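You operate a simulated robot arm through the tools that you are given. There is no shell and no other tool.

You run a simulated robot arm. Do the job below in one go: nothing can be reset, and whatever is moved stays where it is left.

JOB
Peel the pink label off the stone block, wipe the glue mark off, then stick the blue label on.
Fine: pink label in the orange tub, green rag beside the mat again, new label square on the block's top. What is to be rubbed or washed off counts as gone when no trace of it is left.

Only the result counts: the job must be done as asked and must still hold three seconds after the hand-in. Knocking over, shifting, dropping, spilling or breaking anything else fails it.

ROBOT AND FRAMES
A 6-joint arm with a two-finger gripper, fixed in place. Base frame: the origin is at the foot of the arm, x ahead of it, y to its left, z up; the work surface is at about z = 0.86. Lengths are in m, angles in degrees, forces in N, time in s.
With the tool pointing down near the work surface it reaches from about 0.14 to 0.68 m from the base axis. Its first joint turns from -66.0 to 66.0 degrees. Payload 2.45 kg.
Tool frame: the origin (TCP) lies between the finger pads and is the grasp point; the fingertips stand 0.03 m ahead of it; z points along the fingers, y is the line along which they close. The gripper opens to 0.106 m. The gripper's body begins 0.079 m behind the TCP.
Orientation is that of the tool frame in the base frame, as a unit quaternion [w, x, y, z]. With the fingers straight down and closing along the base's y, the tool's x points along the base's -x, its y along +y and its z along -z.

CONTROLS
- The arm moves only by the tool servo_tool. Its argument "increments" is one flat list of numbers, 7 for each row, row after row: the shift along the base's x, y, z in m, then the turn, a rotation vector about the base's x, y, z in degrees, then the opening, from 0 (shut) to 1 (fully open). In form: [x, y, z, wx, wy, wz, grip, x, y, z, wx, wy, wz, grip, ...]. A call has 1 to 20 rows; each row is the pose to reach, as a shift and turn from the pose commanded when the call began. Each row takes 0.2 s and may step no farther than 0.05 m and 8.6 degrees from the row before; otherwise, or with a gripper value out of range, the whole call is refused. Where a pose cannot be reached the arm comes as near as it can. A force on the tool above 40 N (or 10 N above the force at the start of the call, whichever is more), or a blocked arm, ends the call early, and 0.2 s more pass. Each finger travels about 0.153 m/s and halts on what it meets, pressing with about 36 N; the grip force reading is that of the motor and also rises with nothing between the fingers. The clock runs only during rows and for 0.2 s after the last one: add rows that repeat a pose to give the fingers time. It gives the time, the measured TCP pose, the force on the tool (base axes), the opening and the grip force at its end, in the units of the frame above (readings bear some noise), with the torque about the TCP (base axes, N m) and any sound that the robot's microphone picked up.
- Cameras (640 x 400 px; columns grow to the right, rows downward): "scene" is fixed at [0.0562, 0.4087, 1.4101]; the picture's right is [-0.78, -0.63, 0.00], its down [-0.33, 0.40, -0.86] and it looks along [0.54, -0.66, -0.52] (base axes); focal length 255 px, centre (320, 200). "wrist" rides on the gripper at [0.076, -0.002, -0.106] in the tool frame; the picture's right is [0.02, 1.00, 0.00], its down [-0.78, 0.02, -0.62] and it looks along [-0.62, 0.01, 0.78] (tool axes); focal length 247 px, centre (320, 200). There is no depth. A picture from a camera that has moved, and an enlarged one, comes with that camera's place and axes in the base frame and with its lens.
- get_image(camera): a new picture of that camera. No time passes.
- zoom(camera, box): a new picture of the part [left, top, right, bottom] of that camera's present view, enlarged. No time passes.
- sign_off(): hands the job in; it is judged then, once.

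Nothing tells you positions but the pictures and the camera data. Unless the task says otherwise, let go and move clear before handing in.

The tools are called after "Call:" as a command line: name --argument value ..., lists and objects as JSON in quotes. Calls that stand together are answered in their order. servo_tool: Moves the arm, as the interface text tells. Its arguments: {"type":"object","properties":{"increments":{"type":"array"}},"required":["increments"]} The other tools are called the same way: get_image (camera) takes a picture; zoom (camera, box) takes an enlarged picture of a part of a camera's view; sign_off () hands the job in.

At the start:

```text
time: 0.0
tcp_pos: [0.3927, 0.2035, 1.2484]
orientation: [0.0, 0.0, 1.0, 0.0]
wrist_force: [-0.2, 0.3, -0.4]
ft_torque: [0.01, -0.01, -0.02]
grip_width: 0.1058
grasp_force: 0.0
```

scene: 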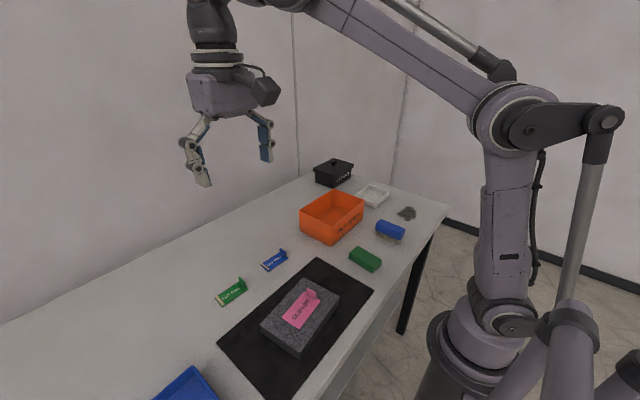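
wrist: 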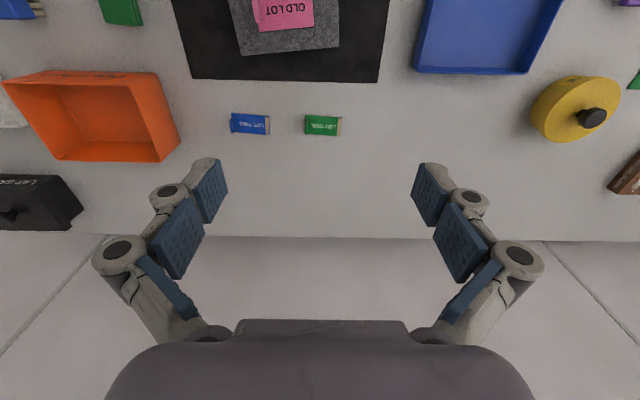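

I see the stone block on a black mat with the pink label on top, a green rag-like item and an orange tub nearby, and a blue and a green label lying on the table. I'll look at enlarged views before moving.

Call:
zoom --camera "scene" --box '[200, 230, 400, 380]'

Call:
zoom --camera "scene" --box '[290, 150, 450, 280]'

Call:
zoom --camera "wrist" --box '[170, 0, 400, 150]'

Call:
zoom --camera "wrist" --box '[0, 0, 200, 130]'

```text
2.67 times, centred on (300, 305) of scene
camera zoom: at [0.0562, 0.4087, 1.4101], right [-0.78, -0.63, 0.0], down [-0.33, 0.4, -0.86], along [0.54, -0.66, -0.52], focal length 681 px, centre (373, -80)
```

zoom: 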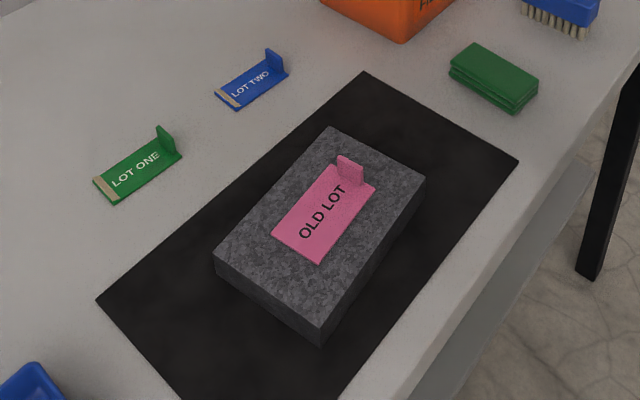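

```text
3.08 times, centred on (370, 215) of scene
camera zoom: at [0.0562, 0.4087, 1.4101], right [-0.78, -0.63, 0.0], down [-0.33, 0.4, -0.86], along [0.54, -0.66, -0.52], focal length 785 px, centre (166, 154)
```

zoom: 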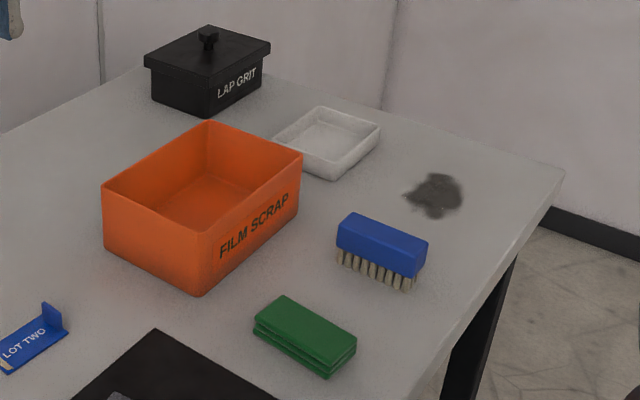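

```text
2.67 times, centred on (285, 75) of wrist
camera zoom: at [0.3166, 0.2009, 1.3534], right [-0.02, 1.0, 0.0], down [0.78, 0.02, 0.62], along [0.62, 0.01, -0.78], focal length 659 px, centre (413, 533)
```

zoom: 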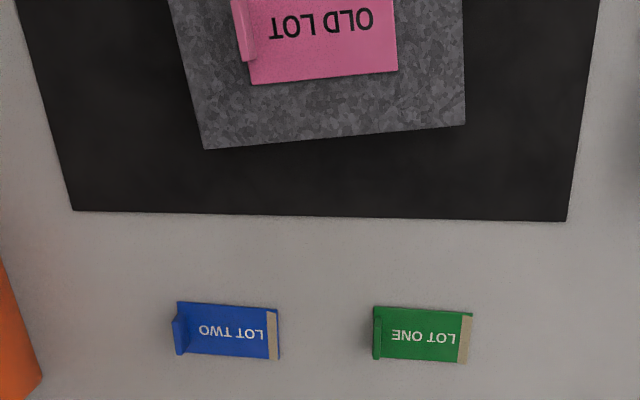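

```text
3.08 times, centred on (100, 65) of wrist
camera zoom: at [0.3166, 0.2009, 1.3534], right [-0.02, 1.0, 0.0], down [0.78, 0.02, 0.62], along [0.62, 0.01, -0.78], focal length 760 px, centre (997, 615)
```

zoom: 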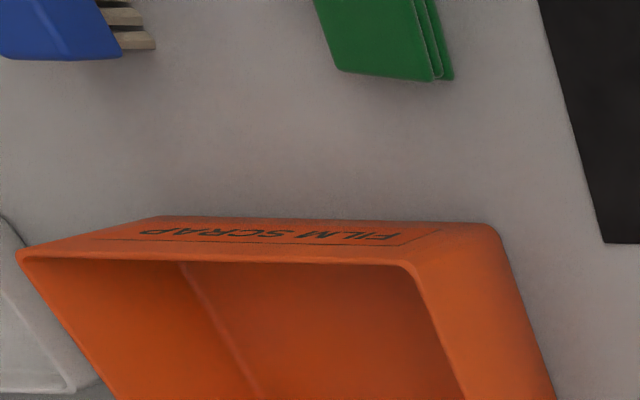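

The block seems to be about 10 × 15 cm with its centre near (0.315, 0.155), the blue LOT TWO label near (0.51, 0.06), and both labels have an upright tab at their -y end. I'll move the arm over for a closer view with the wrist camera.

Call:
servo_tool --increments '[-0.034, -0.01, -0.03, 0, 0, 0, 1, -0.068, -0.02, -0.06, 0, 0, 0, 1, -0.102, -0.03, -0.09, 0, 0, 0, 1, -0.136, -0.04, -0.12, 0, 0, 0, 1, -0.17, -0.05, -0.15, 0, 0, 0, 1]'

Call:
get_image --camera "wrist"

```text
time: 1.2
tcp_pos: [0.2247, 0.1556, 1.0966]
orientation: [0.0, 0.0, 1.0, 0.0]
wrist_force: [0.4, -0.9, -0.1]
ft_torque: [0.01, -0.02, -0.01]
grip_width: 0.1058
grasp_force: 0.1
```

```text
taken
camera wrist: at [0.1475, 0.1527, 1.2024], right [-0.02, 1.0, 0.0], down [0.78, 0.02, 0.62], along [0.62, 0.01, -0.78], focal length 247 px, centre (320, 200)
```

wrist: 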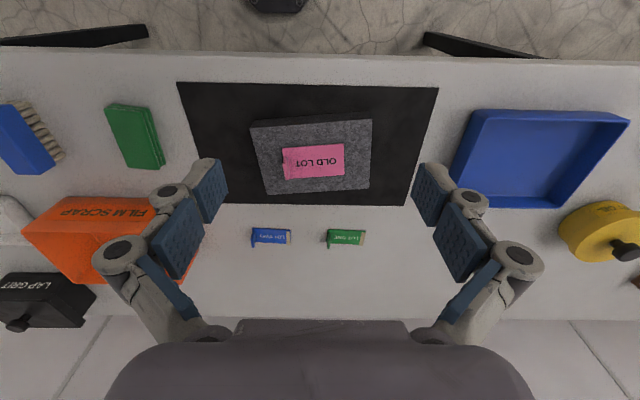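

Call:
zoom --camera "wrist" --box '[230, 80, 410, 200]'

Call:
zoom --camera "wrist" --box '[230, 200, 390, 270]'

Call:
zoom --camera "wrist" --box '[0, 80, 200, 290]'

Call:
zoom --camera "scene" --box '[250, 265, 350, 360]'

```text
3.33 times, centred on (320, 140) of wrist
camera zoom: at [0.1475, 0.1527, 1.2024], right [-0.02, 1.0, 0.0], down [0.78, 0.02, 0.62], along [0.62, 0.01, -0.78], focal length 823 px, centre (320, 400)
```

zoom: 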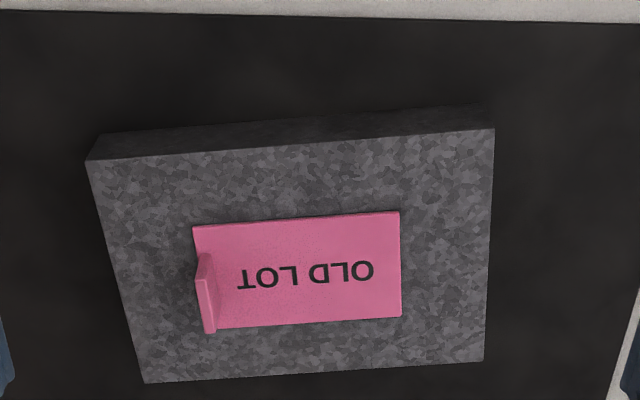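

```text
4.00 times, centred on (310, 235) of wrist
camera zoom: at [0.1475, 0.1527, 1.2024], right [-0.02, 1.0, 0.0], down [0.78, 0.02, 0.62], along [0.62, 0.01, -0.78], focal length 988 px, centre (360, 60)
```

zoom: 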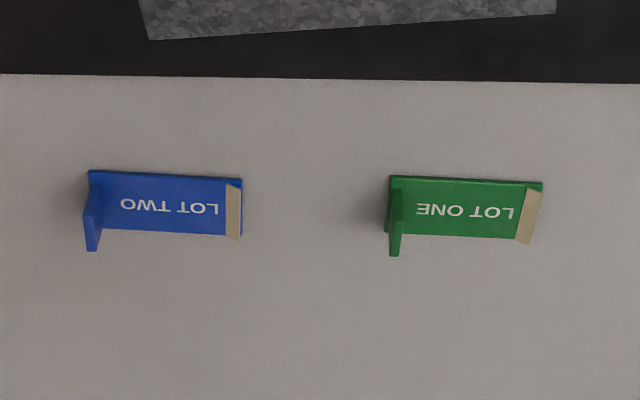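

```text
1.90 times, centred on (100, 185) of wrist
camera zoom: at [0.1475, 0.1527, 1.2024], right [-0.02, 1.0, 0.0], down [0.78, 0.02, 0.62], along [0.62, 0.01, -0.78], focal length 470 px, centre (739, 229)
```

zoom: 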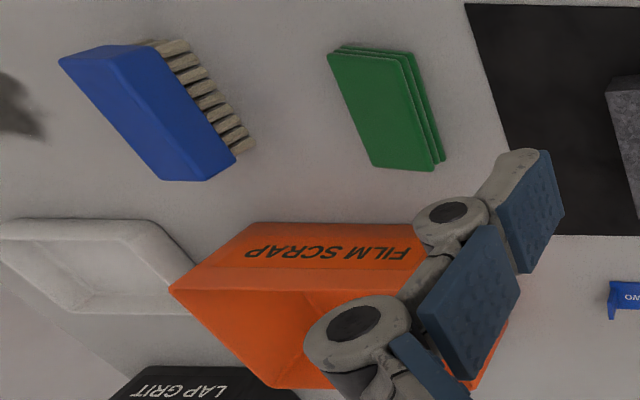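

```text
4.21 times, centred on (300, 312) of scene
camera zoom: at [0.0562, 0.4087, 1.4101], right [-0.78, -0.63, 0.0], down [-0.33, 0.4, -0.86], along [0.54, -0.66, -0.52], focal length 1075 px, centre (404, -274)
```

zoom: 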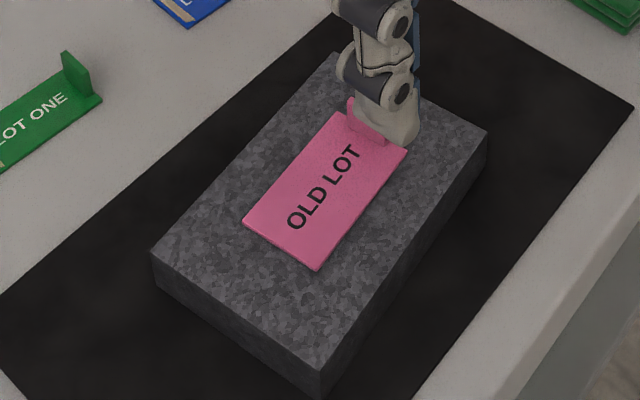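

The block's top centre is at about (0.323, 0.148, 0.888), turned about +6°, with the pink label centred on it. I want a closer look at the blue label and its tan strip before touching anything.

Call:
servo_tool --increments '[0.035, -0.007, -0.02, 0, 0, 0, 1, 0.07, -0.014, -0.04, 0, 0, 0, 1, 0.105, -0.021, -0.06, 0, 0, 0, 1, 0.14, -0.028, -0.08, 0, 0, 0, 1, 0.175, -0.036, -0.097, 0, 0, 0, 1]'

Call:
get_image --camera "wrist"

Call:
zoom --camera "wrist" --box '[230, 140, 410, 250]'

Call:
zoom --camera "scene" --box '[210, 240, 300, 310]'

```text
time: 2.4
tcp_pos: [0.4006, 0.1183, 0.9991]
orientation: [0.0, 0.001, 1.0, 0.0]
wrist_force: [1.2, -0.2, 0.1]
ft_torque: [0.0, 0.03, 0.01]
grip_width: 0.106
grasp_force: 0.1
```

```text
taken
camera wrist: at [0.3225, 0.1152, 1.1045], right [-0.02, 1.0, 0.0], down [0.78, 0.02, 0.62], along [0.62, 0.01, -0.78], focal length 247 px, centre (320, 200)
```

wrist: 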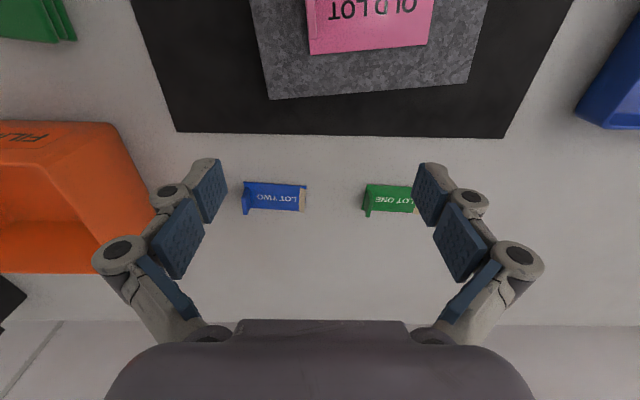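

```text
3.56 times, centred on (320, 195) of wrist
camera zoom: at [0.3225, 0.1152, 1.1045], right [-0.02, 1.0, 0.0], down [0.78, 0.02, 0.62], along [0.62, 0.01, -0.78], focal length 878 px, centre (320, 218)
```

zoom: 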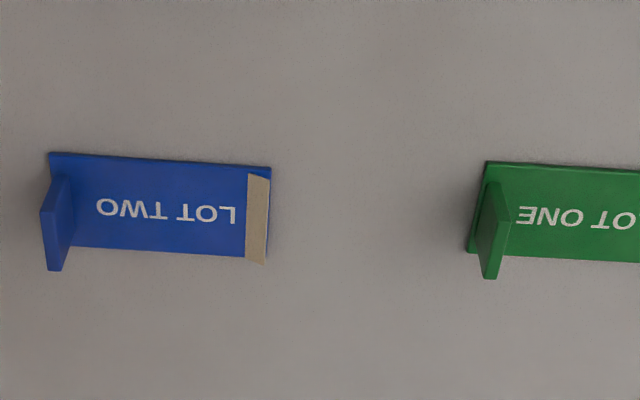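

```text
5.71 times, centred on (255, 275) of scene
camera zoom: at [0.0562, 0.4087, 1.4101], right [-0.78, -0.63, 0.0], down [-0.33, 0.4, -0.86], along [0.54, -0.66, -0.52], focal length 1458 px, centre (691, -229)
```

zoom: 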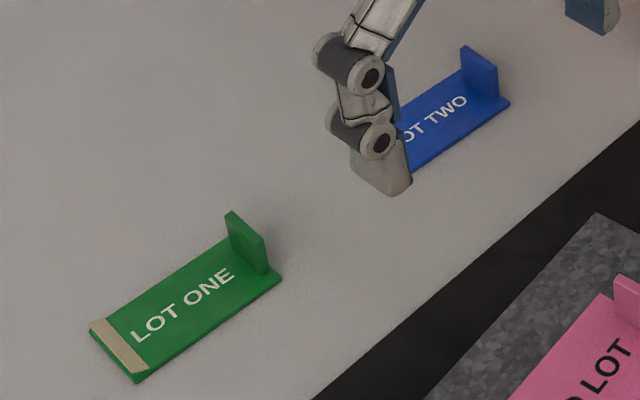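

The blue label has a raised tab at its -y end and a tan strip at the +y end. I'll zoom in much tighter on the strip to understand what it is.

Call:
zoom --camera "wrist" --box '[285, 178, 317, 218]'

Call:
zoom --camera "wrist" --box '[235, 172, 315, 222]'

Call:
zoom --camera "scene" --box '[214, 274, 254, 310]'

Call:
zoom --camera "scene" --box '[340, 240, 390, 275]'

```text
10.00 times, centred on (301, 198) of wrist
camera zoom: at [0.3225, 0.1152, 1.1045], right [-0.02, 1.0, 0.0], down [0.78, 0.02, 0.62], along [0.62, 0.01, -0.78], focal length 2470 px, centre (510, 220)
```

zoom: 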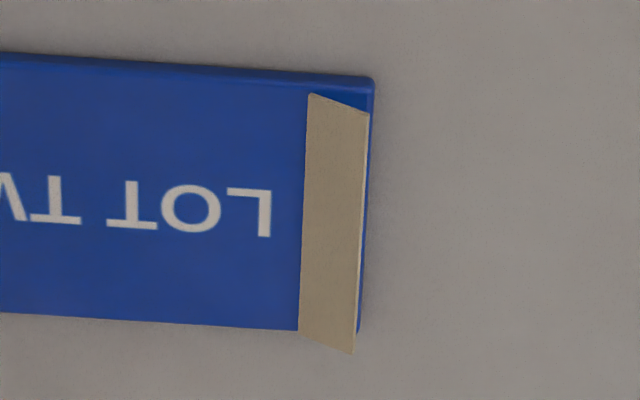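

```text
8.00 times, centred on (275, 197) of wrist
camera zoom: at [0.3225, 0.1152, 1.1045], right [-0.02, 1.0, 0.0], down [0.78, 0.02, 0.62], along [0.62, 0.01, -0.78], focal length 1976 px, centre (680, 224)
```

zoom: 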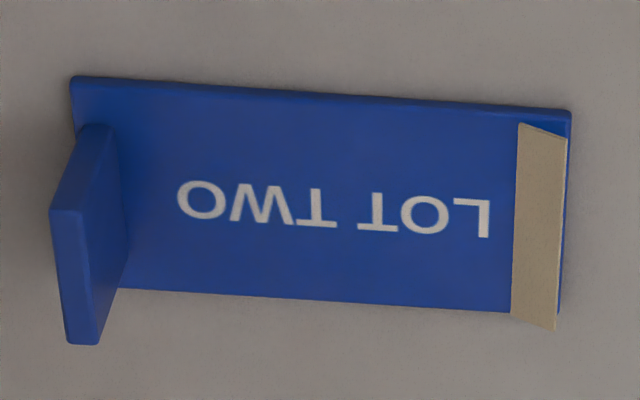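

```text
11.11 times, centred on (234, 292) of scene
camera zoom: at [0.0562, 0.4087, 1.4101], right [-0.78, -0.63, 0.0], down [-0.33, 0.4, -0.86], along [0.54, -0.66, -0.52], focal length 2836 px, centre (1276, -822)
```

zoom: 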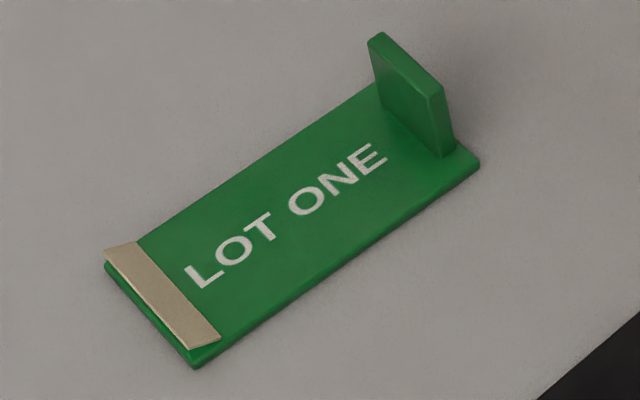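

```text
11.43 times, centred on (365, 258) of scene
camera zoom: at [0.0562, 0.4087, 1.4101], right [-0.78, -0.63, 0.0], down [-0.33, 0.4, -0.86], along [0.54, -0.66, -0.52], focal length 2917 px, centre (-194, -457)
```

zoom: 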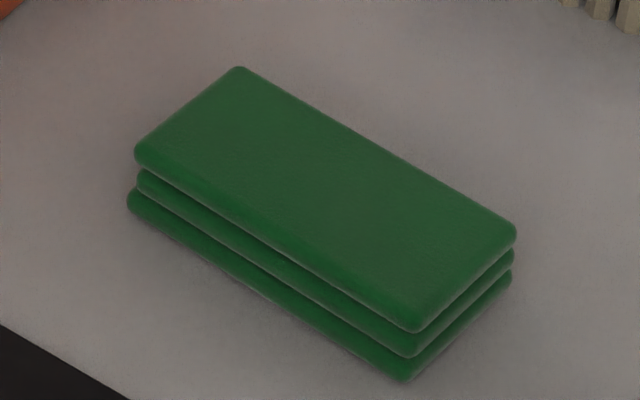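

The strip is a small turned-up flap on top of the label; the tabs are roughly 25 mm wide, 5 mm thick and 20 mm tall, with the thin side facing the y direction. Next I move back over the block to measure the pink label's tab precisely.

Call:
servo_tool --increments '[-0.04, 0, 0, 0, 0, 0, 1, -0.08, 0, 0, 0, 0, 0, 1, -0.12, 0, 0, 0, 0, 0, 1, -0.16, 0, 0, 0, 0, 0, 1]'

Call:
get_image --camera "wrist"

Call:
zoom --camera "wrist" --box '[250, 120, 430, 240]'

```text
time: 3.4
tcp_pos: [0.2375, 0.1194, 0.9985]
orientation: [0.0, 0.0, 1.0, 0.001]
wrist_force: [-0.5, -0.6, -0.8]
ft_torque: [-0.03, 0.0, -0.04]
grip_width: 0.106
grasp_force: 0.0
```

```text
taken
camera wrist: at [0.1612, 0.1165, 1.1046], right [-0.02, 1.0, 0.0], down [0.78, 0.02, 0.62], along [0.62, 0.01, -0.78], focal length 247 px, centre (320, 200)
```

wrist: 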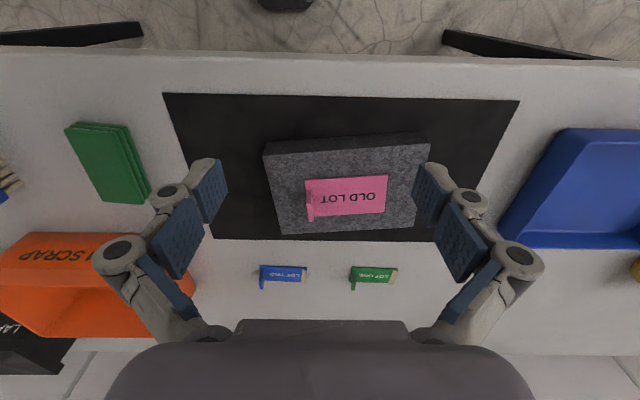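

```text
3.33 times, centred on (340, 180) of wrist
camera zoom: at [0.1612, 0.1165, 1.1046], right [-0.02, 1.0, 0.0], down [0.78, 0.02, 0.62], along [0.62, 0.01, -0.78], focal length 823 px, centre (253, 267)
```

zoom: 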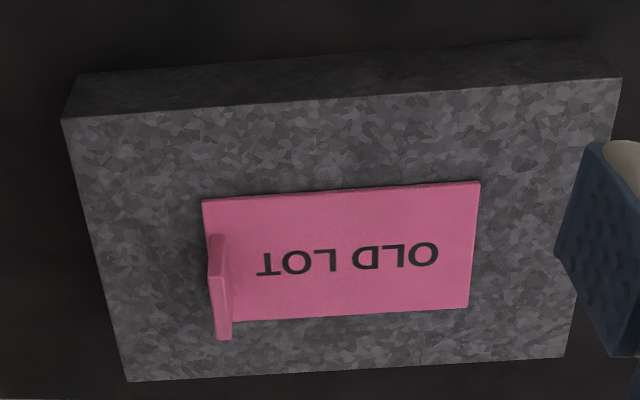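

The block top is at z ≈ 0.892, centre (0.323, 0.148), yaw ≈ +5.7°; the pink label is centred on it. A tight zoom on the tab will give me its exact position.

Call:
zoom --camera "wrist" --box '[295, 165, 345, 230]'

Call:
zoom --camera "scene" --box '[270, 275, 340, 335]'

Call:
zoom --camera "wrist" --box '[0, 100, 200, 350]'

```text
6.15 times, centred on (320, 198) of wrist
camera zoom: at [0.1612, 0.1165, 1.1046], right [-0.02, 1.0, 0.0], down [0.78, 0.02, 0.62], along [0.62, 0.01, -0.78], focal length 1520 px, centre (320, 215)
```

zoom: 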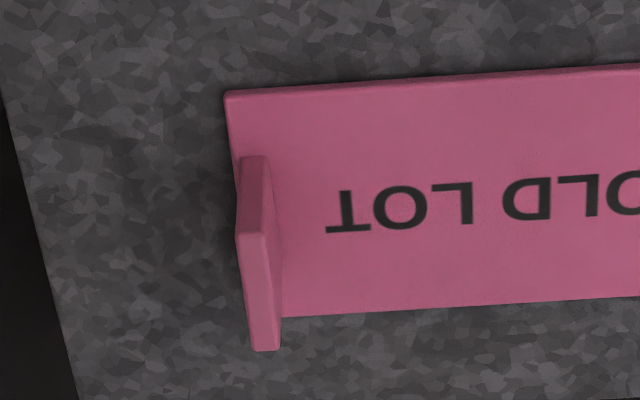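

```text
6.67 times, centred on (305, 305) of scene
camera zoom: at [0.0563, 0.4087, 1.4101], right [-0.78, -0.63, 0.0], down [-0.33, 0.4, -0.86], along [0.54, -0.66, -0.52], focal length 1702 px, centre (420, -500)
```

zoom: 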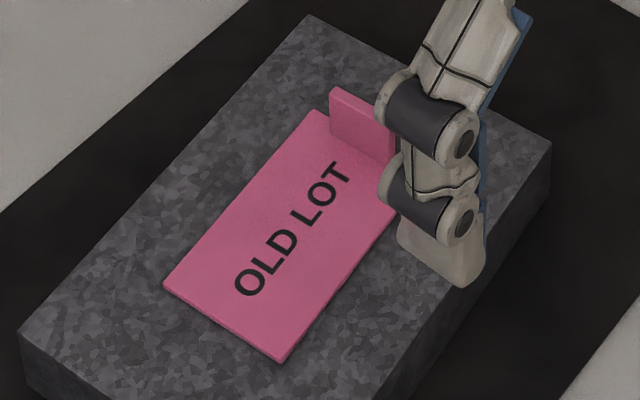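

```text
1.60 times, centred on (100, 225) of wrist
camera zoom: at [0.1612, 0.1165, 1.1046], right [-0.02, 1.0, 0.0], down [0.78, 0.02, 0.62], along [0.62, 0.01, -0.78], focal length 395 px, centre (672, 160)
```

zoom: 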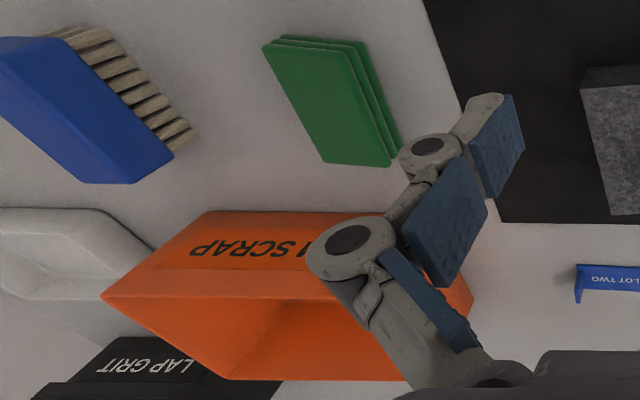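

The pink tab's centre is at about (0.328, 0.109), spanning z 0.895–0.915. I'll hover just above it with the gripper turned 5.75° and partly closed, then check the alignment.

Call:
servo_tool --increments '[0.03, -0.0033, -0.01, 0, 0, 2, 0.35, 0.06, -0.0066, -0.02, 0, 0, 4, 0.35, 0.0895, -0.0097, -0.036, 0, 0, 5.75, 0.35, 0.0895, -0.0097, -0.036, 0, 0, 5.75, 0.35]'

Call:
get_image --camera "wrist"

Call:
zoom --camera "scene" --box '[250, 235, 370, 335]'

```text
time: 4.4
tcp_pos: [0.3292, 0.1096, 0.9638]
orientation: [0.0, -0.051, 0.999, 0.0]
wrist_force: [0.1, -0.2, -0.7]
ft_torque: [0.0, 0.01, 0.01]
grip_width: 0.0368
grasp_force: 0.0
```

```text
taken
camera wrist: at [0.2518, 0.099, 1.069], right [-0.12, 0.99, 0.0], down [0.78, 0.1, 0.62], along [0.62, 0.08, -0.78], focal length 247 px, centre (320, 200)
```

wrist: 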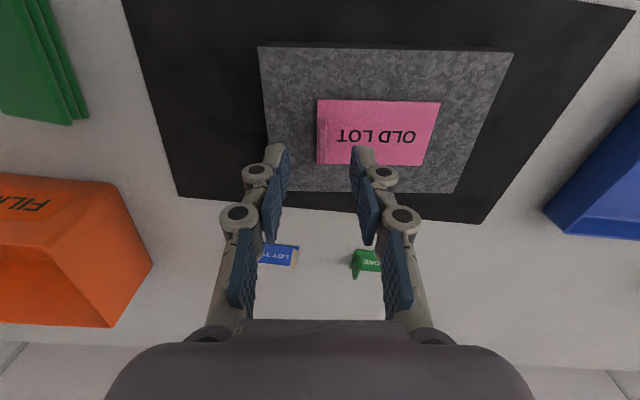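

```text
4.00 times, centred on (310, 285) of scene
camera zoom: at [0.0563, 0.4087, 1.4101], right [-0.78, -0.63, 0.0], down [-0.33, 0.4, -0.86], along [0.54, -0.66, -0.52], focal length 1021 px, centre (360, -140)
```

zoom: 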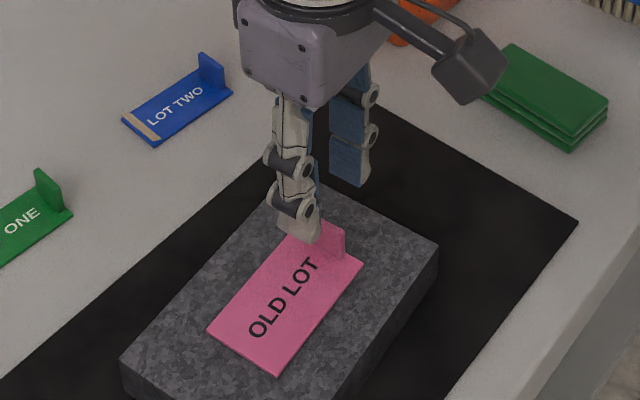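

The gripper is lined up with the block's edges and centred over the tab. I'll go down so the fingertips end just above the label and close on the tab.

Call:
servo_tool --increments '[0, 0, -0.018, 0, 0, 0, 0.35, 0, 0, -0.035, 0, 0, 0, 0.35, 0, 0, -0.035, 0, 0, 0, 0.35]'

Call:
zoom --camera "wrist" --box '[240, 100, 400, 220]'

Call:
zoom --camera "scene" --box '[270, 260, 340, 310]'

```text
time: 5.2
tcp_pos: [0.3274, 0.1075, 0.9287]
orientation: [0.0, -0.051, 0.999, 0.0]
wrist_force: [-0.7, -0.1, 0.5]
ft_torque: [-0.02, -0.02, 0.0]
grip_width: 0.0368
grasp_force: 0.0
```

```text
3.33 times, centred on (320, 160) of wrist
camera zoom: at [0.2514, 0.0988, 1.0337], right [-0.12, 0.99, 0.0], down [0.78, 0.1, 0.62], along [0.62, 0.08, -0.78], focal length 823 px, centre (320, 333)
```

zoom: 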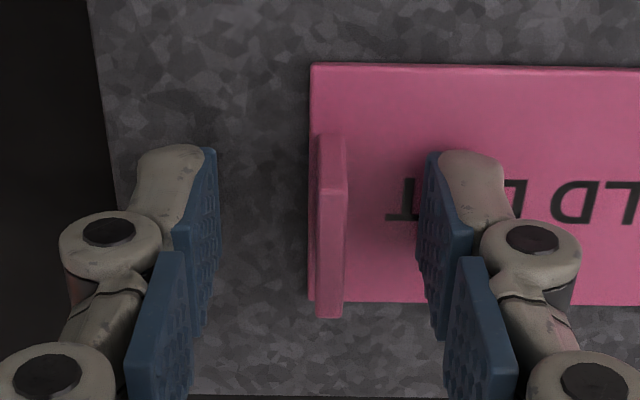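

```text
8.00 times, centred on (305, 285) of scene
camera zoom: at [0.0562, 0.4087, 1.4101], right [-0.78, -0.63, 0.0], down [-0.33, 0.4, -0.86], along [0.54, -0.66, -0.52], focal length 2042 px, centre (440, -480)
```

zoom: 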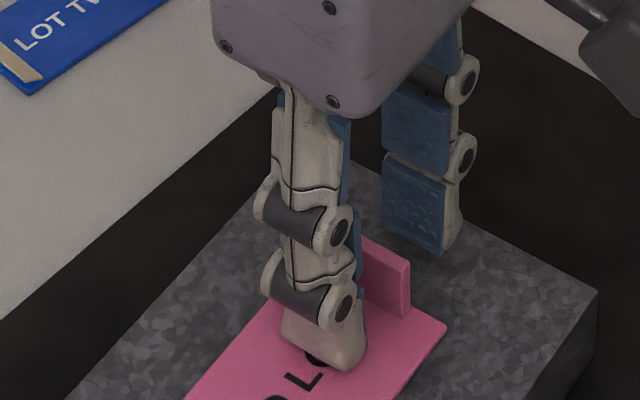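

The fingers straddle the tab with a small offset of about 1.5 mm. I'll correct it and close.

Call:
servo_tool --increments '[0, 0.0015, 0, 0, 0, 0, 0.35, 0, 0.0015, 0, 0, 0, 0, 0.2, 0, 0.0015, 0, 0, 0, 0, 0.1, 0, 0.0015, 0, 0, 0, 0, 0, 0, 0.0015, 0, 0, 0, 0, 0]'

Call:
zoom --camera "wrist" --box '[240, 100, 400, 220]'

Call:
zoom --camera "scene" --box '[260, 250, 350, 320]'

```text
time: 6.4
tcp_pos: [0.3272, 0.1084, 0.9279]
orientation: [0.0, -0.05, 0.999, 0.0]
wrist_force: [0.4, 0.5, 0.5]
ft_torque: [-0.03, -0.04, -0.02]
grip_width: 0.006
grasp_force: 32.7
```

```text
3.33 times, centred on (320, 160) of wrist
camera zoom: at [0.2519, 0.0993, 1.0344], right [-0.12, 0.99, 0.0], down [0.78, 0.1, 0.62], along [0.62, 0.07, -0.78], focal length 823 px, centre (320, 333)
```

zoom: 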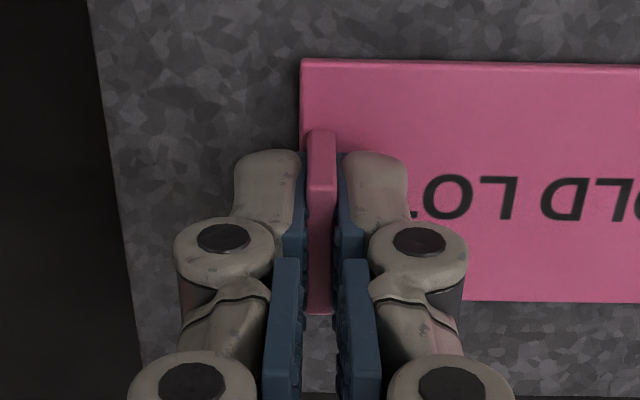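

```text
5.71 times, centred on (305, 285) of scene
camera zoom: at [0.0563, 0.4087, 1.4101], right [-0.78, -0.63, 0.0], down [-0.33, 0.4, -0.86], along [0.54, -0.66, -0.52], focal length 1458 px, centre (406, -286)
```

zoom: 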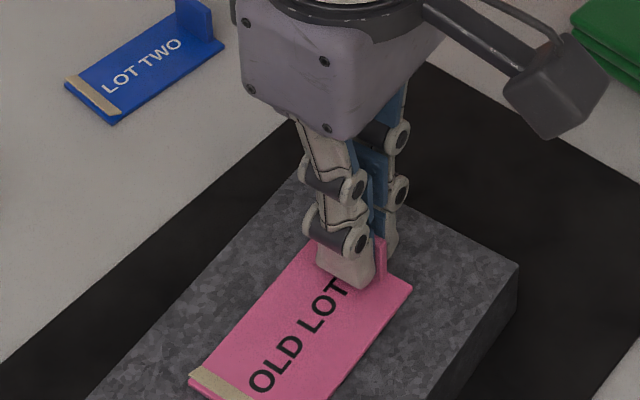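

The tab is gripped (6 mm opening, ~33 N). A tan turned-up flap now shows at the far end of the pink label, so I'll look closely.

Call:
zoom --camera "scene" --box '[262, 275, 342, 335]'

Call:
zoom --camera "wrist" --box '[230, 60, 470, 210]'

```text
6.67 times, centred on (302, 305) of scene
camera zoom: at [0.0563, 0.4087, 1.4101], right [-0.78, -0.63, 0.0], down [-0.33, 0.4, -0.86], along [0.54, -0.66, -0.52], focal length 1702 px, centre (440, -500)
```

zoom: 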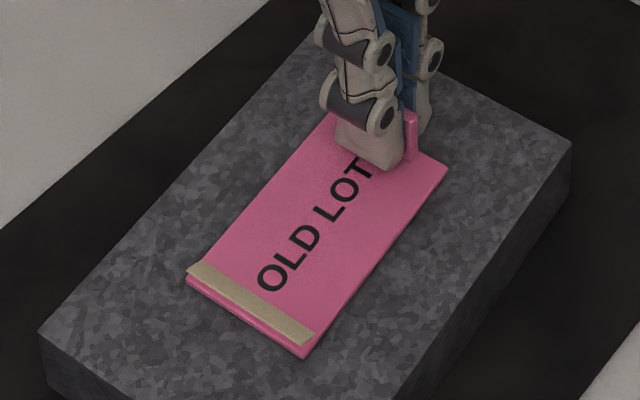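

```text
2.67 times, centred on (350, 135) of wrist
camera zoom: at [0.2519, 0.0993, 1.0344], right [-0.12, 0.99, 0.0], down [0.78, 0.1, 0.62], along [0.62, 0.07, -0.78], focal length 659 px, centre (240, 373)
```

zoom: 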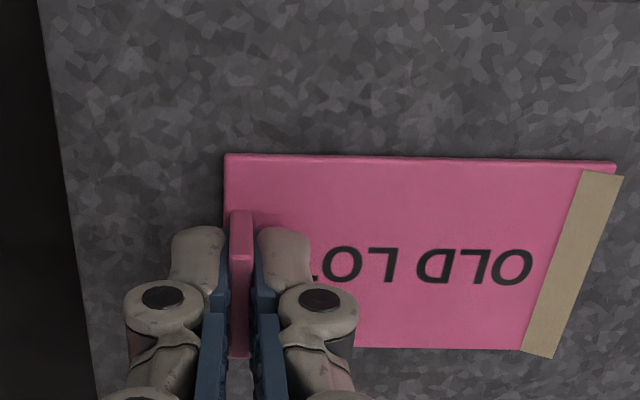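

The flap seems to be the cue that a label is loose (as on the two unused labels), so the pink one has already come free under the grip. I'll lift gently a few millimetres and watch the force and the block.

Call:
servo_tool --increments '[0, 0, 0.002, 0, 0, 0, 0, 0, 0, 0.005, 0, 0, 0, 0, 0, 0, 0.01, 0, 0, 0, 0]'

Call:
zoom --camera "scene" --box '[250, 250, 350, 350]'

Call:
zoom --camera "wrist" --box '[200, 40, 470, 210]'

```text
time: 7.2
tcp_pos: [0.3291, 0.1088, 0.9393]
orientation: [-0.001, -0.05, 0.999, 0.0]
wrist_force: [-0.2, 0.2, -0.7]
ft_torque: [0.01, 0.01, -0.02]
grip_width: 0.0058
grasp_force: 32.3
```

```text
4.00 times, centred on (300, 300) of scene
camera zoom: at [0.0562, 0.4087, 1.4101], right [-0.78, -0.63, 0.0], down [-0.33, 0.4, -0.86], along [0.54, -0.66, -0.52], focal length 1021 px, centre (400, -200)
```

zoom: 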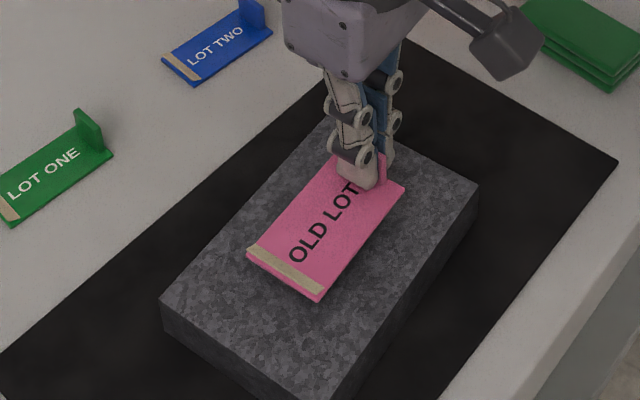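

```text
2.35 times, centred on (335, 125) of wrist
camera zoom: at [0.2519, 0.0991, 1.0453], right [-0.12, 0.99, 0.0], down [0.78, 0.1, 0.62], along [0.62, 0.08, -0.78], focal length 581 px, centre (285, 376)
```

zoom: 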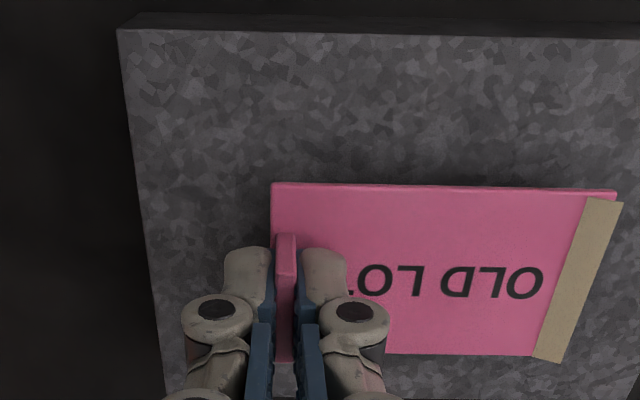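

The label came off cleanly and the block stayed put. I'll lift it up and carry it over the orange tub (roughly x 0.41–0.55, y −0.27 to −0.09, rim near z 0.95).

Call:
servo_tool --increments '[0, 0, 0.04, 0, 0, 0, 0, 0, 0, 0.08, 0, 0, 0, 0, 0, 0, 0.12, 0, 0, 0, 0, 0.02, -0.0386, 0.12, 0, 0, 0, 0, 0.04, -0.0773, 0.12, 0, 0, 0, 0, 0.06, -0.1159, 0.12, 0, 0, 0, 0, 0.08, -0.1545, 0.12, 0, 0, 0, 0, 0.1, -0.1931, 0.12, 0, 0, 0, 0, 0.12, -0.2318, 0.12, 0, 0, 0, 0, 0.14, -0.2704, 0.12, 0, 0, 0, 0, 0.16, -0.309, 0.12, 0, 0, 0, 0]'

Call:
get_image --camera "wrist"

Call:
get_image --camera "scene"

Call:
zoom --camera "scene" --box '[250, 265, 350, 360]'

```text
time: 9.6
tcp_pos: [0.4872, -0.198, 1.0615]
orientation: [0.0, -0.051, 0.999, 0.001]
wrist_force: [0.7, -0.2, 0.0]
ft_torque: [-0.01, -0.02, 0.02]
grip_width: 0.0059
grasp_force: 32.2
```

```text
taken
camera wrist: at [0.4104, -0.2077, 1.1667], right [-0.12, 0.99, 0.0], down [0.78, 0.1, 0.62], along [0.62, 0.08, -0.78], focal length 247 px, centre (320, 200)
```

wrist: 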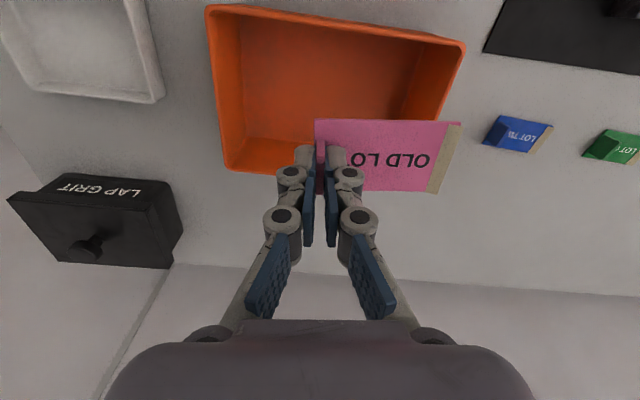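

```text
taken
```

scene: 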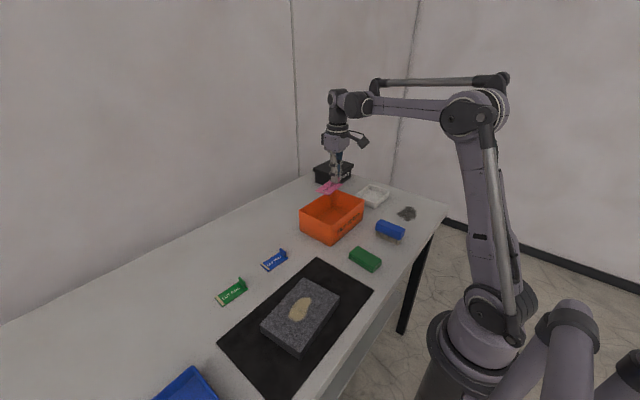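

```text
4.21 times, centred on (300, 312) of scene
camera zoom: at [0.0562, 0.4087, 1.4101], right [-0.78, -0.63, 0.0], down [-0.33, 0.4, -0.86], along [0.54, -0.66, -0.52], focal length 1075 px, centre (404, -274)
```

zoom: 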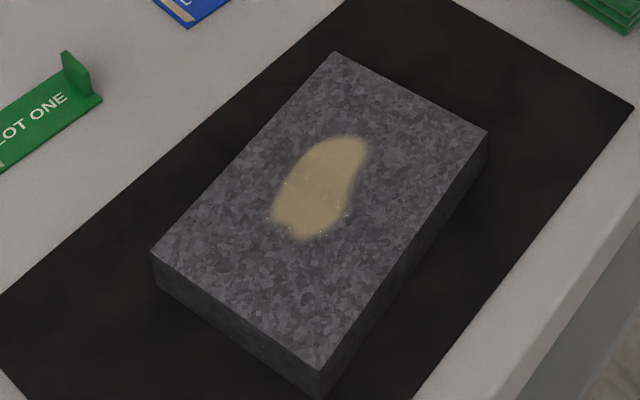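

The pink label is over the tub (rim centre about (0.49, −0.19)). I'll shift slightly, lower it inside, and release; then rise straight out.

Call:
servo_tool --increments '[0, -0.018, 0, 0, 0, 0, 0, 0, -0.018, -0.04, 0, 0, 0, 0, 0, -0.018, -0.08, 0, 0, 0, 0, 0, -0.018, -0.12, 0, 0, 0, 0, 0, -0.018, -0.148, 0, 0, 0, 0, 0, -0.018, -0.148, 0, 0, 0, 0]'

Call:
get_image --camera "wrist"

Call:
zoom --camera "scene" --box '[280, 130, 400, 260]'

```text
time: 11.0
tcp_pos: [0.4884, -0.2169, 0.9107]
orientation: [0.0, -0.051, 0.999, -0.001]
wrist_force: [0.7, -0.4, -0.3]
ft_torque: [0.0, 0.01, 0.0]
grip_width: 0.0063
grasp_force: 32.1
```

```text
taken
camera wrist: at [0.4116, -0.2277, 1.0173], right [-0.12, 0.99, 0.0], down [0.78, 0.1, 0.62], along [0.62, 0.08, -0.78], focal length 247 px, centre (320, 200)
```

wrist: 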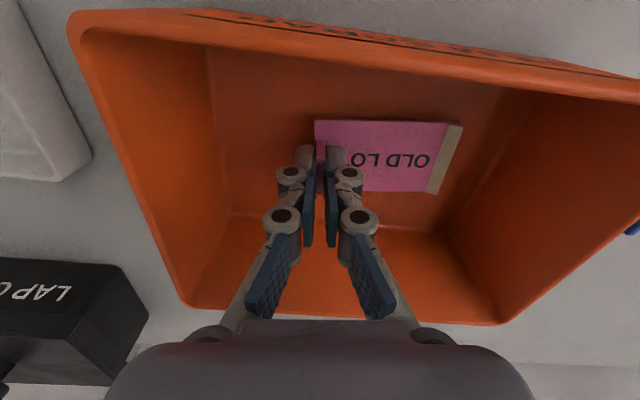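

```text
3.08 times, centred on (340, 195) of scene
camera zoom: at [0.0562, 0.4087, 1.4101], right [-0.78, -0.63, 0.0], down [-0.33, 0.4, -0.86], along [0.54, -0.66, -0.52], focal length 785 px, centre (258, 215)
```

zoom: 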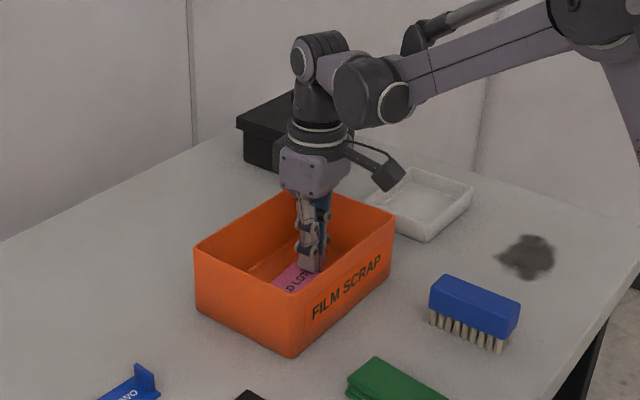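

The label is inside the tub just above its floor. Releasing and rising straight up.

Call:
servo_tool --increments '[0, 0, 0, 0, 0, 0, 0.15, 0, 0, 0, 0, 0, 0, 0.28, 0, 0, 0, 0, 0, 0, 0.28, 0, 0, 0.04, 0, 0, 0, 0.28, 0, 0, 0.08, 0, 0, 0, 0.28, 0, 0, 0.12, 0, 0, 0, 0.28, 0, 0, 0.16, 0, 0, 0, 0.28]'

Call:
get_image --camera "wrist"

Call:
zoom --camera "scene" --box '[280, 150, 440, 280]'

```text
time: 12.6
tcp_pos: [0.4888, -0.2216, 1.0727]
orientation: [-0.001, -0.05, 0.999, 0.0]
wrist_force: [-0.8, -0.3, 0.7]
ft_torque: [-0.02, -0.04, -0.02]
grip_width: 0.0298
grasp_force: 0.1
```

```text
taken
camera wrist: at [0.4123, -0.2304, 1.1782], right [-0.12, 0.99, 0.0], down [0.78, 0.1, 0.62], along [0.62, 0.08, -0.78], focal length 247 px, centre (320, 200)
```

wrist: 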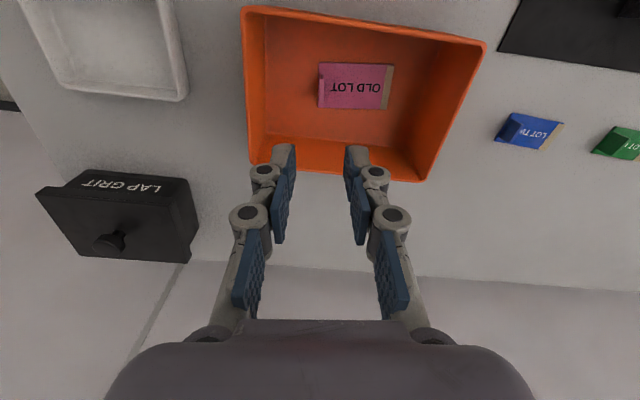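

```text
3.08 times, centred on (360, 215) of scene
camera zoom: at [0.0562, 0.4087, 1.4101], right [-0.78, -0.63, 0.0], down [-0.33, 0.4, -0.86], along [0.54, -0.66, -0.52], focal length 785 px, centre (197, 154)
```

zoom: 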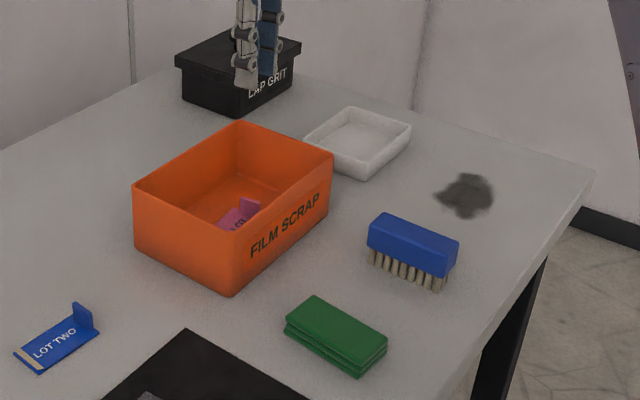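

The pink label lies flat in the tub. Next is the green rag, which I place at about (0.30, −0.10), top z ≈ 0.88, long side along x with yaw ≈ −5°; I'll move over to view it closely.

Call:
servo_tool --increments '[-0.036, 0.015, -0.009, 0, 0, -1.4, 0.5, -0.072, 0.03, -0.018, 0, 0, -2.8, 0.7, -0.108, 0.045, -0.027, 0, 0, -4.2, 0.7, -0.144, 0.06, -0.035, 0, 0, -5.6, 0.7, -0.18, 0.075, -0.044, 0, 0, -7, 0.7, -0.216, 0.09, -0.053, 0, 0, -8.4, 0.7, -0.252, 0.105, -0.062, 0, 0, -9.8, 0.7, -0.288, 0.12, -0.07, 0, 0, -10.95, 0.7]'

Call:
get_image --camera "wrist"

Call:
zoom --camera "wrist" --box '[240, 110, 420, 240]'

```text
time: 14.4
tcp_pos: [0.1979, -0.0965, 0.9996]
orientation: [0.0, 0.046, 0.999, -0.001]
wrist_force: [1.3, -0.1, -0.1]
ft_torque: [-0.01, 0.0, 0.01]
grip_width: 0.0744
grasp_force: 0.0
```

```text
taken
camera wrist: at [0.1209, -0.092, 1.106], right [0.07, 1.0, 0.0], down [0.78, -0.05, 0.62], along [0.62, -0.04, -0.78], focal length 247 px, centre (320, 200)
```

wrist: 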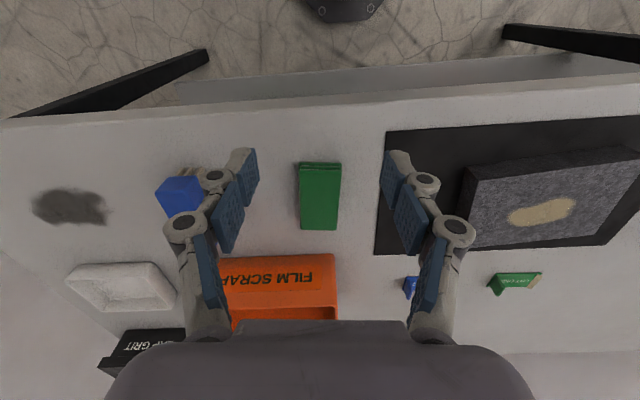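

```text
3.08 times, centred on (330, 175) of wrist
camera zoom: at [0.1209, -0.092, 1.106], right [0.07, 1.0, 0.0], down [0.78, -0.05, 0.62], along [0.62, -0.04, -0.78], focal length 760 px, centre (289, 277)
```

zoom: 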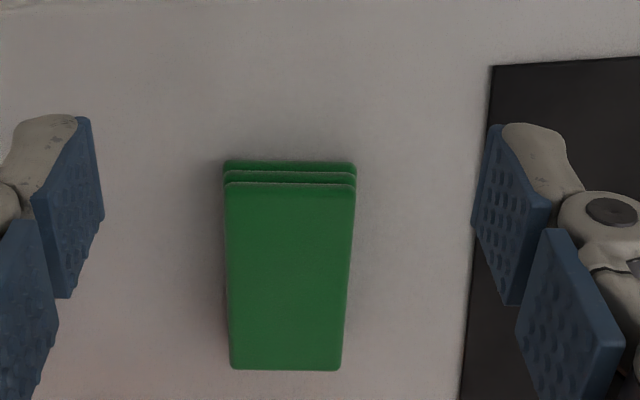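

The rag is about 9 × 4.5 cm, centred near (0.305, −0.1035), yaw ≈ −4.5°. I'll hover above it and check centring.

Call:
servo_tool --increments '[0.036, -0.0022, -0.017, 0, 0, 0.3, 0.7, 0.072, -0.0044, -0.034, 0, 0, 0.5, 0.7, 0.108, -0.0066, -0.05, 0, 0, 0.7, 0.7, 0.108, -0.0066, -0.05, 0, 0, 0.7, 0.7]'

Call:
get_image --camera "wrist"

Call:
zoom --camera "scene" --box '[310, 190, 430, 290]'

```text
time: 15.4
tcp_pos: [0.3076, -0.1037, 0.9503]
orientation: [0.0, 0.039, 0.999, 0.001]
wrist_force: [-0.5, 0.7, 0.8]
ft_torque: [0.01, 0.02, 0.04]
grip_width: 0.0745
grasp_force: 0.0
```

```text
taken
camera wrist: at [0.2307, -0.0999, 1.0557], right [0.06, 1.0, 0.0], down [0.78, -0.04, 0.62], along [0.62, -0.04, -0.78], focal length 247 px, centre (320, 200)
```

wrist: 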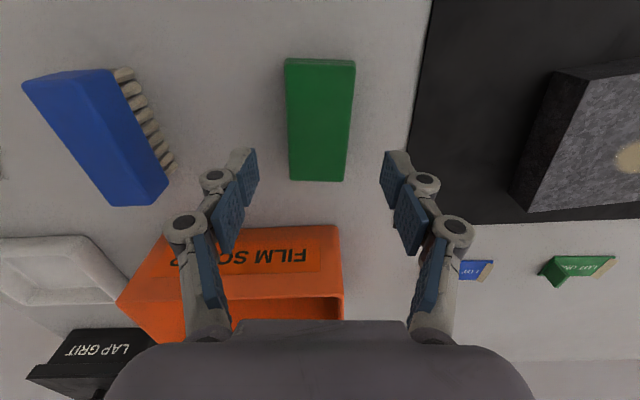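

```text
4.00 times, centred on (370, 240) of scene
camera zoom: at [0.0562, 0.4087, 1.4101], right [-0.78, -0.63, 0.0], down [-0.33, 0.4, -0.86], along [0.54, -0.66, -0.52], focal length 1021 px, centre (120, 40)
```

zoom: 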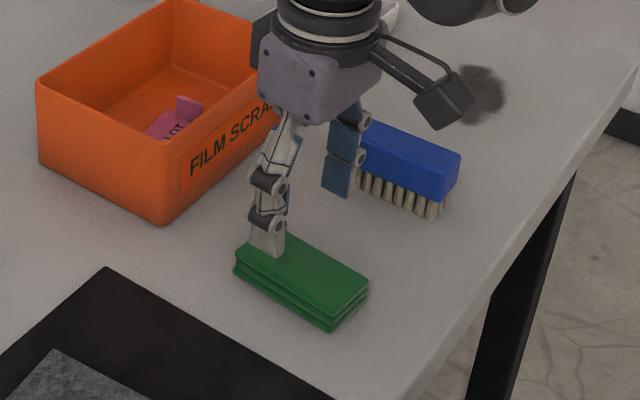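

The rag is about 1.5 mm to the −y side of the gripper's centre. I'll correct, lower so the pads take the upper half of the rag, and close.

Call:
servo_tool --increments '[-0.002, -0.0016, -0.02, 0, 0, 0, 0.7, -0.002, -0.0016, -0.04, 0, 0, 0, 0.7, -0.002, -0.0016, -0.055, 0, 0, 0, 0.7, -0.002, -0.0016, -0.055, 0, 0, 0, 0.5, -0.002, -0.0016, -0.055, 0, 0, 0, 0.3, -0.002, -0.0016, -0.055, 0, 0, 0, 0, -0.002, -0.0016, -0.055, 0, 0, 0, 0]'

Call:
get_image --camera "wrist"

Call:
zoom --camera "scene" --box '[320, 210, 410, 280]'

```text
time: 17.0
tcp_pos: [0.3072, -0.1058, 0.8967]
orientation: [0.0, 0.039, 0.999, 0.0]
wrist_force: [-0.6, -0.4, 0.3]
ft_torque: [-0.04, -0.01, 0.0]
grip_width: 0.0486
grasp_force: 36.1
```

```text
taken
camera wrist: at [0.2296, -0.1016, 1.0022], right [0.06, 1.0, 0.0], down [0.78, -0.04, 0.62], along [0.62, -0.04, -0.78], focal length 247 px, centre (320, 200)
```

wrist: 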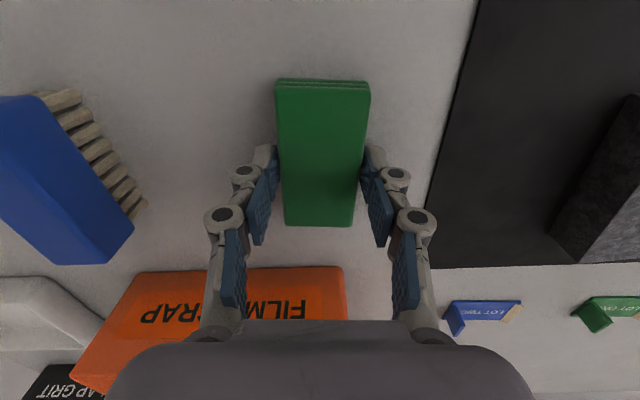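

```text
5.71 times, centred on (365, 245) of scene
camera zoom: at [0.0562, 0.4087, 1.4101], right [-0.78, -0.63, 0.0], down [-0.33, 0.4, -0.86], along [0.54, -0.66, -0.52], focal length 1458 px, centre (63, -57)
```

zoom: 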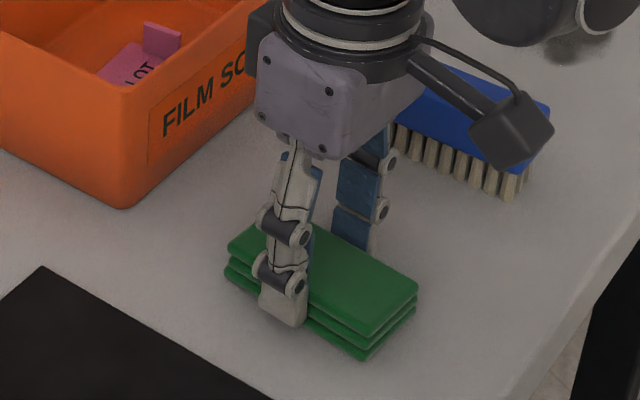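

The rag is held (48.6 mm, 36 N). I'll lift it 0.1 m, carry it over the block and turn to the block's yaw.

Call:
servo_tool --increments '[0, 0, 0.033, 0, 0, 0, 0, 0, 0, 0.066, 0, 0, 0, 0, 0, 0, 0.1, 0, 0, 0, 0, 0.003, 0.0423, 0.1, 0, 0, 1.7, 0, 0.006, 0.0845, 0.1, 0, 0, 3.4, 0, 0.009, 0.1268, 0.1, 0, 0, 5.1, 0, 0.012, 0.169, 0.1, 0, 0, 6.8, 0, 0.015, 0.2113, 0.1, 0, 0, 8.5, 0, 0.0175, 0.2536, 0.1, 0, 0, 10.25, 0, 0.0175, 0.2536, 0.06, 0, 0, 10.25, 0, 0.0175, 0.2536, 0.05, 0, 0, 10.25, 0]'

Call:
get_image --camera "wrist"

Call:
zoom --camera "scene" --box '[240, 230, 360, 350]'

```text
time: 19.4
tcp_pos: [0.3258, 0.1461, 0.9479]
orientation: [0.0, -0.051, 0.999, 0.0]
wrist_force: [0.8, -0.5, 0.1]
ft_torque: [0.02, 0.0, 0.02]
grip_width: 0.0485
grasp_force: 35.8
```

```text
taken
camera wrist: at [0.2488, 0.137, 1.0535], right [-0.12, 0.99, 0.0], down [0.78, 0.1, 0.62], along [0.62, 0.08, -0.78], focal length 247 px, centre (320, 200)
```

wrist: 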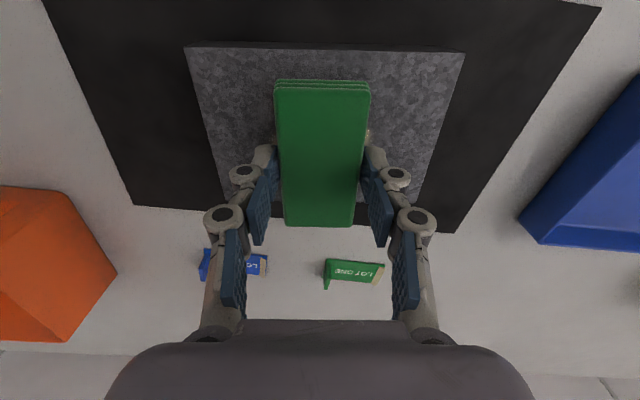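

```text
3.33 times, centred on (300, 290) of scene
camera zoom: at [0.0562, 0.4087, 1.4101], right [-0.78, -0.63, 0.0], down [-0.33, 0.4, -0.86], along [0.54, -0.66, -0.52], focal length 851 px, centre (387, -100)
```

zoom: 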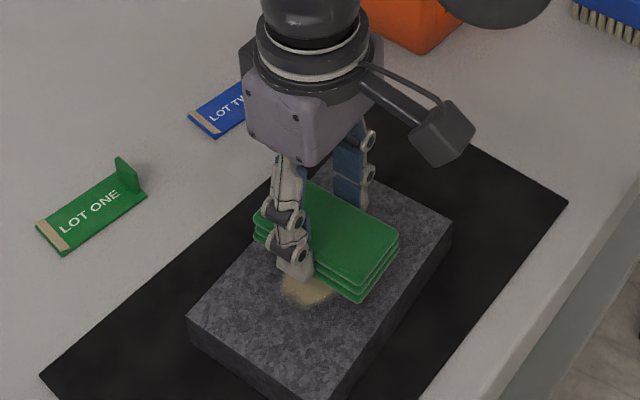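

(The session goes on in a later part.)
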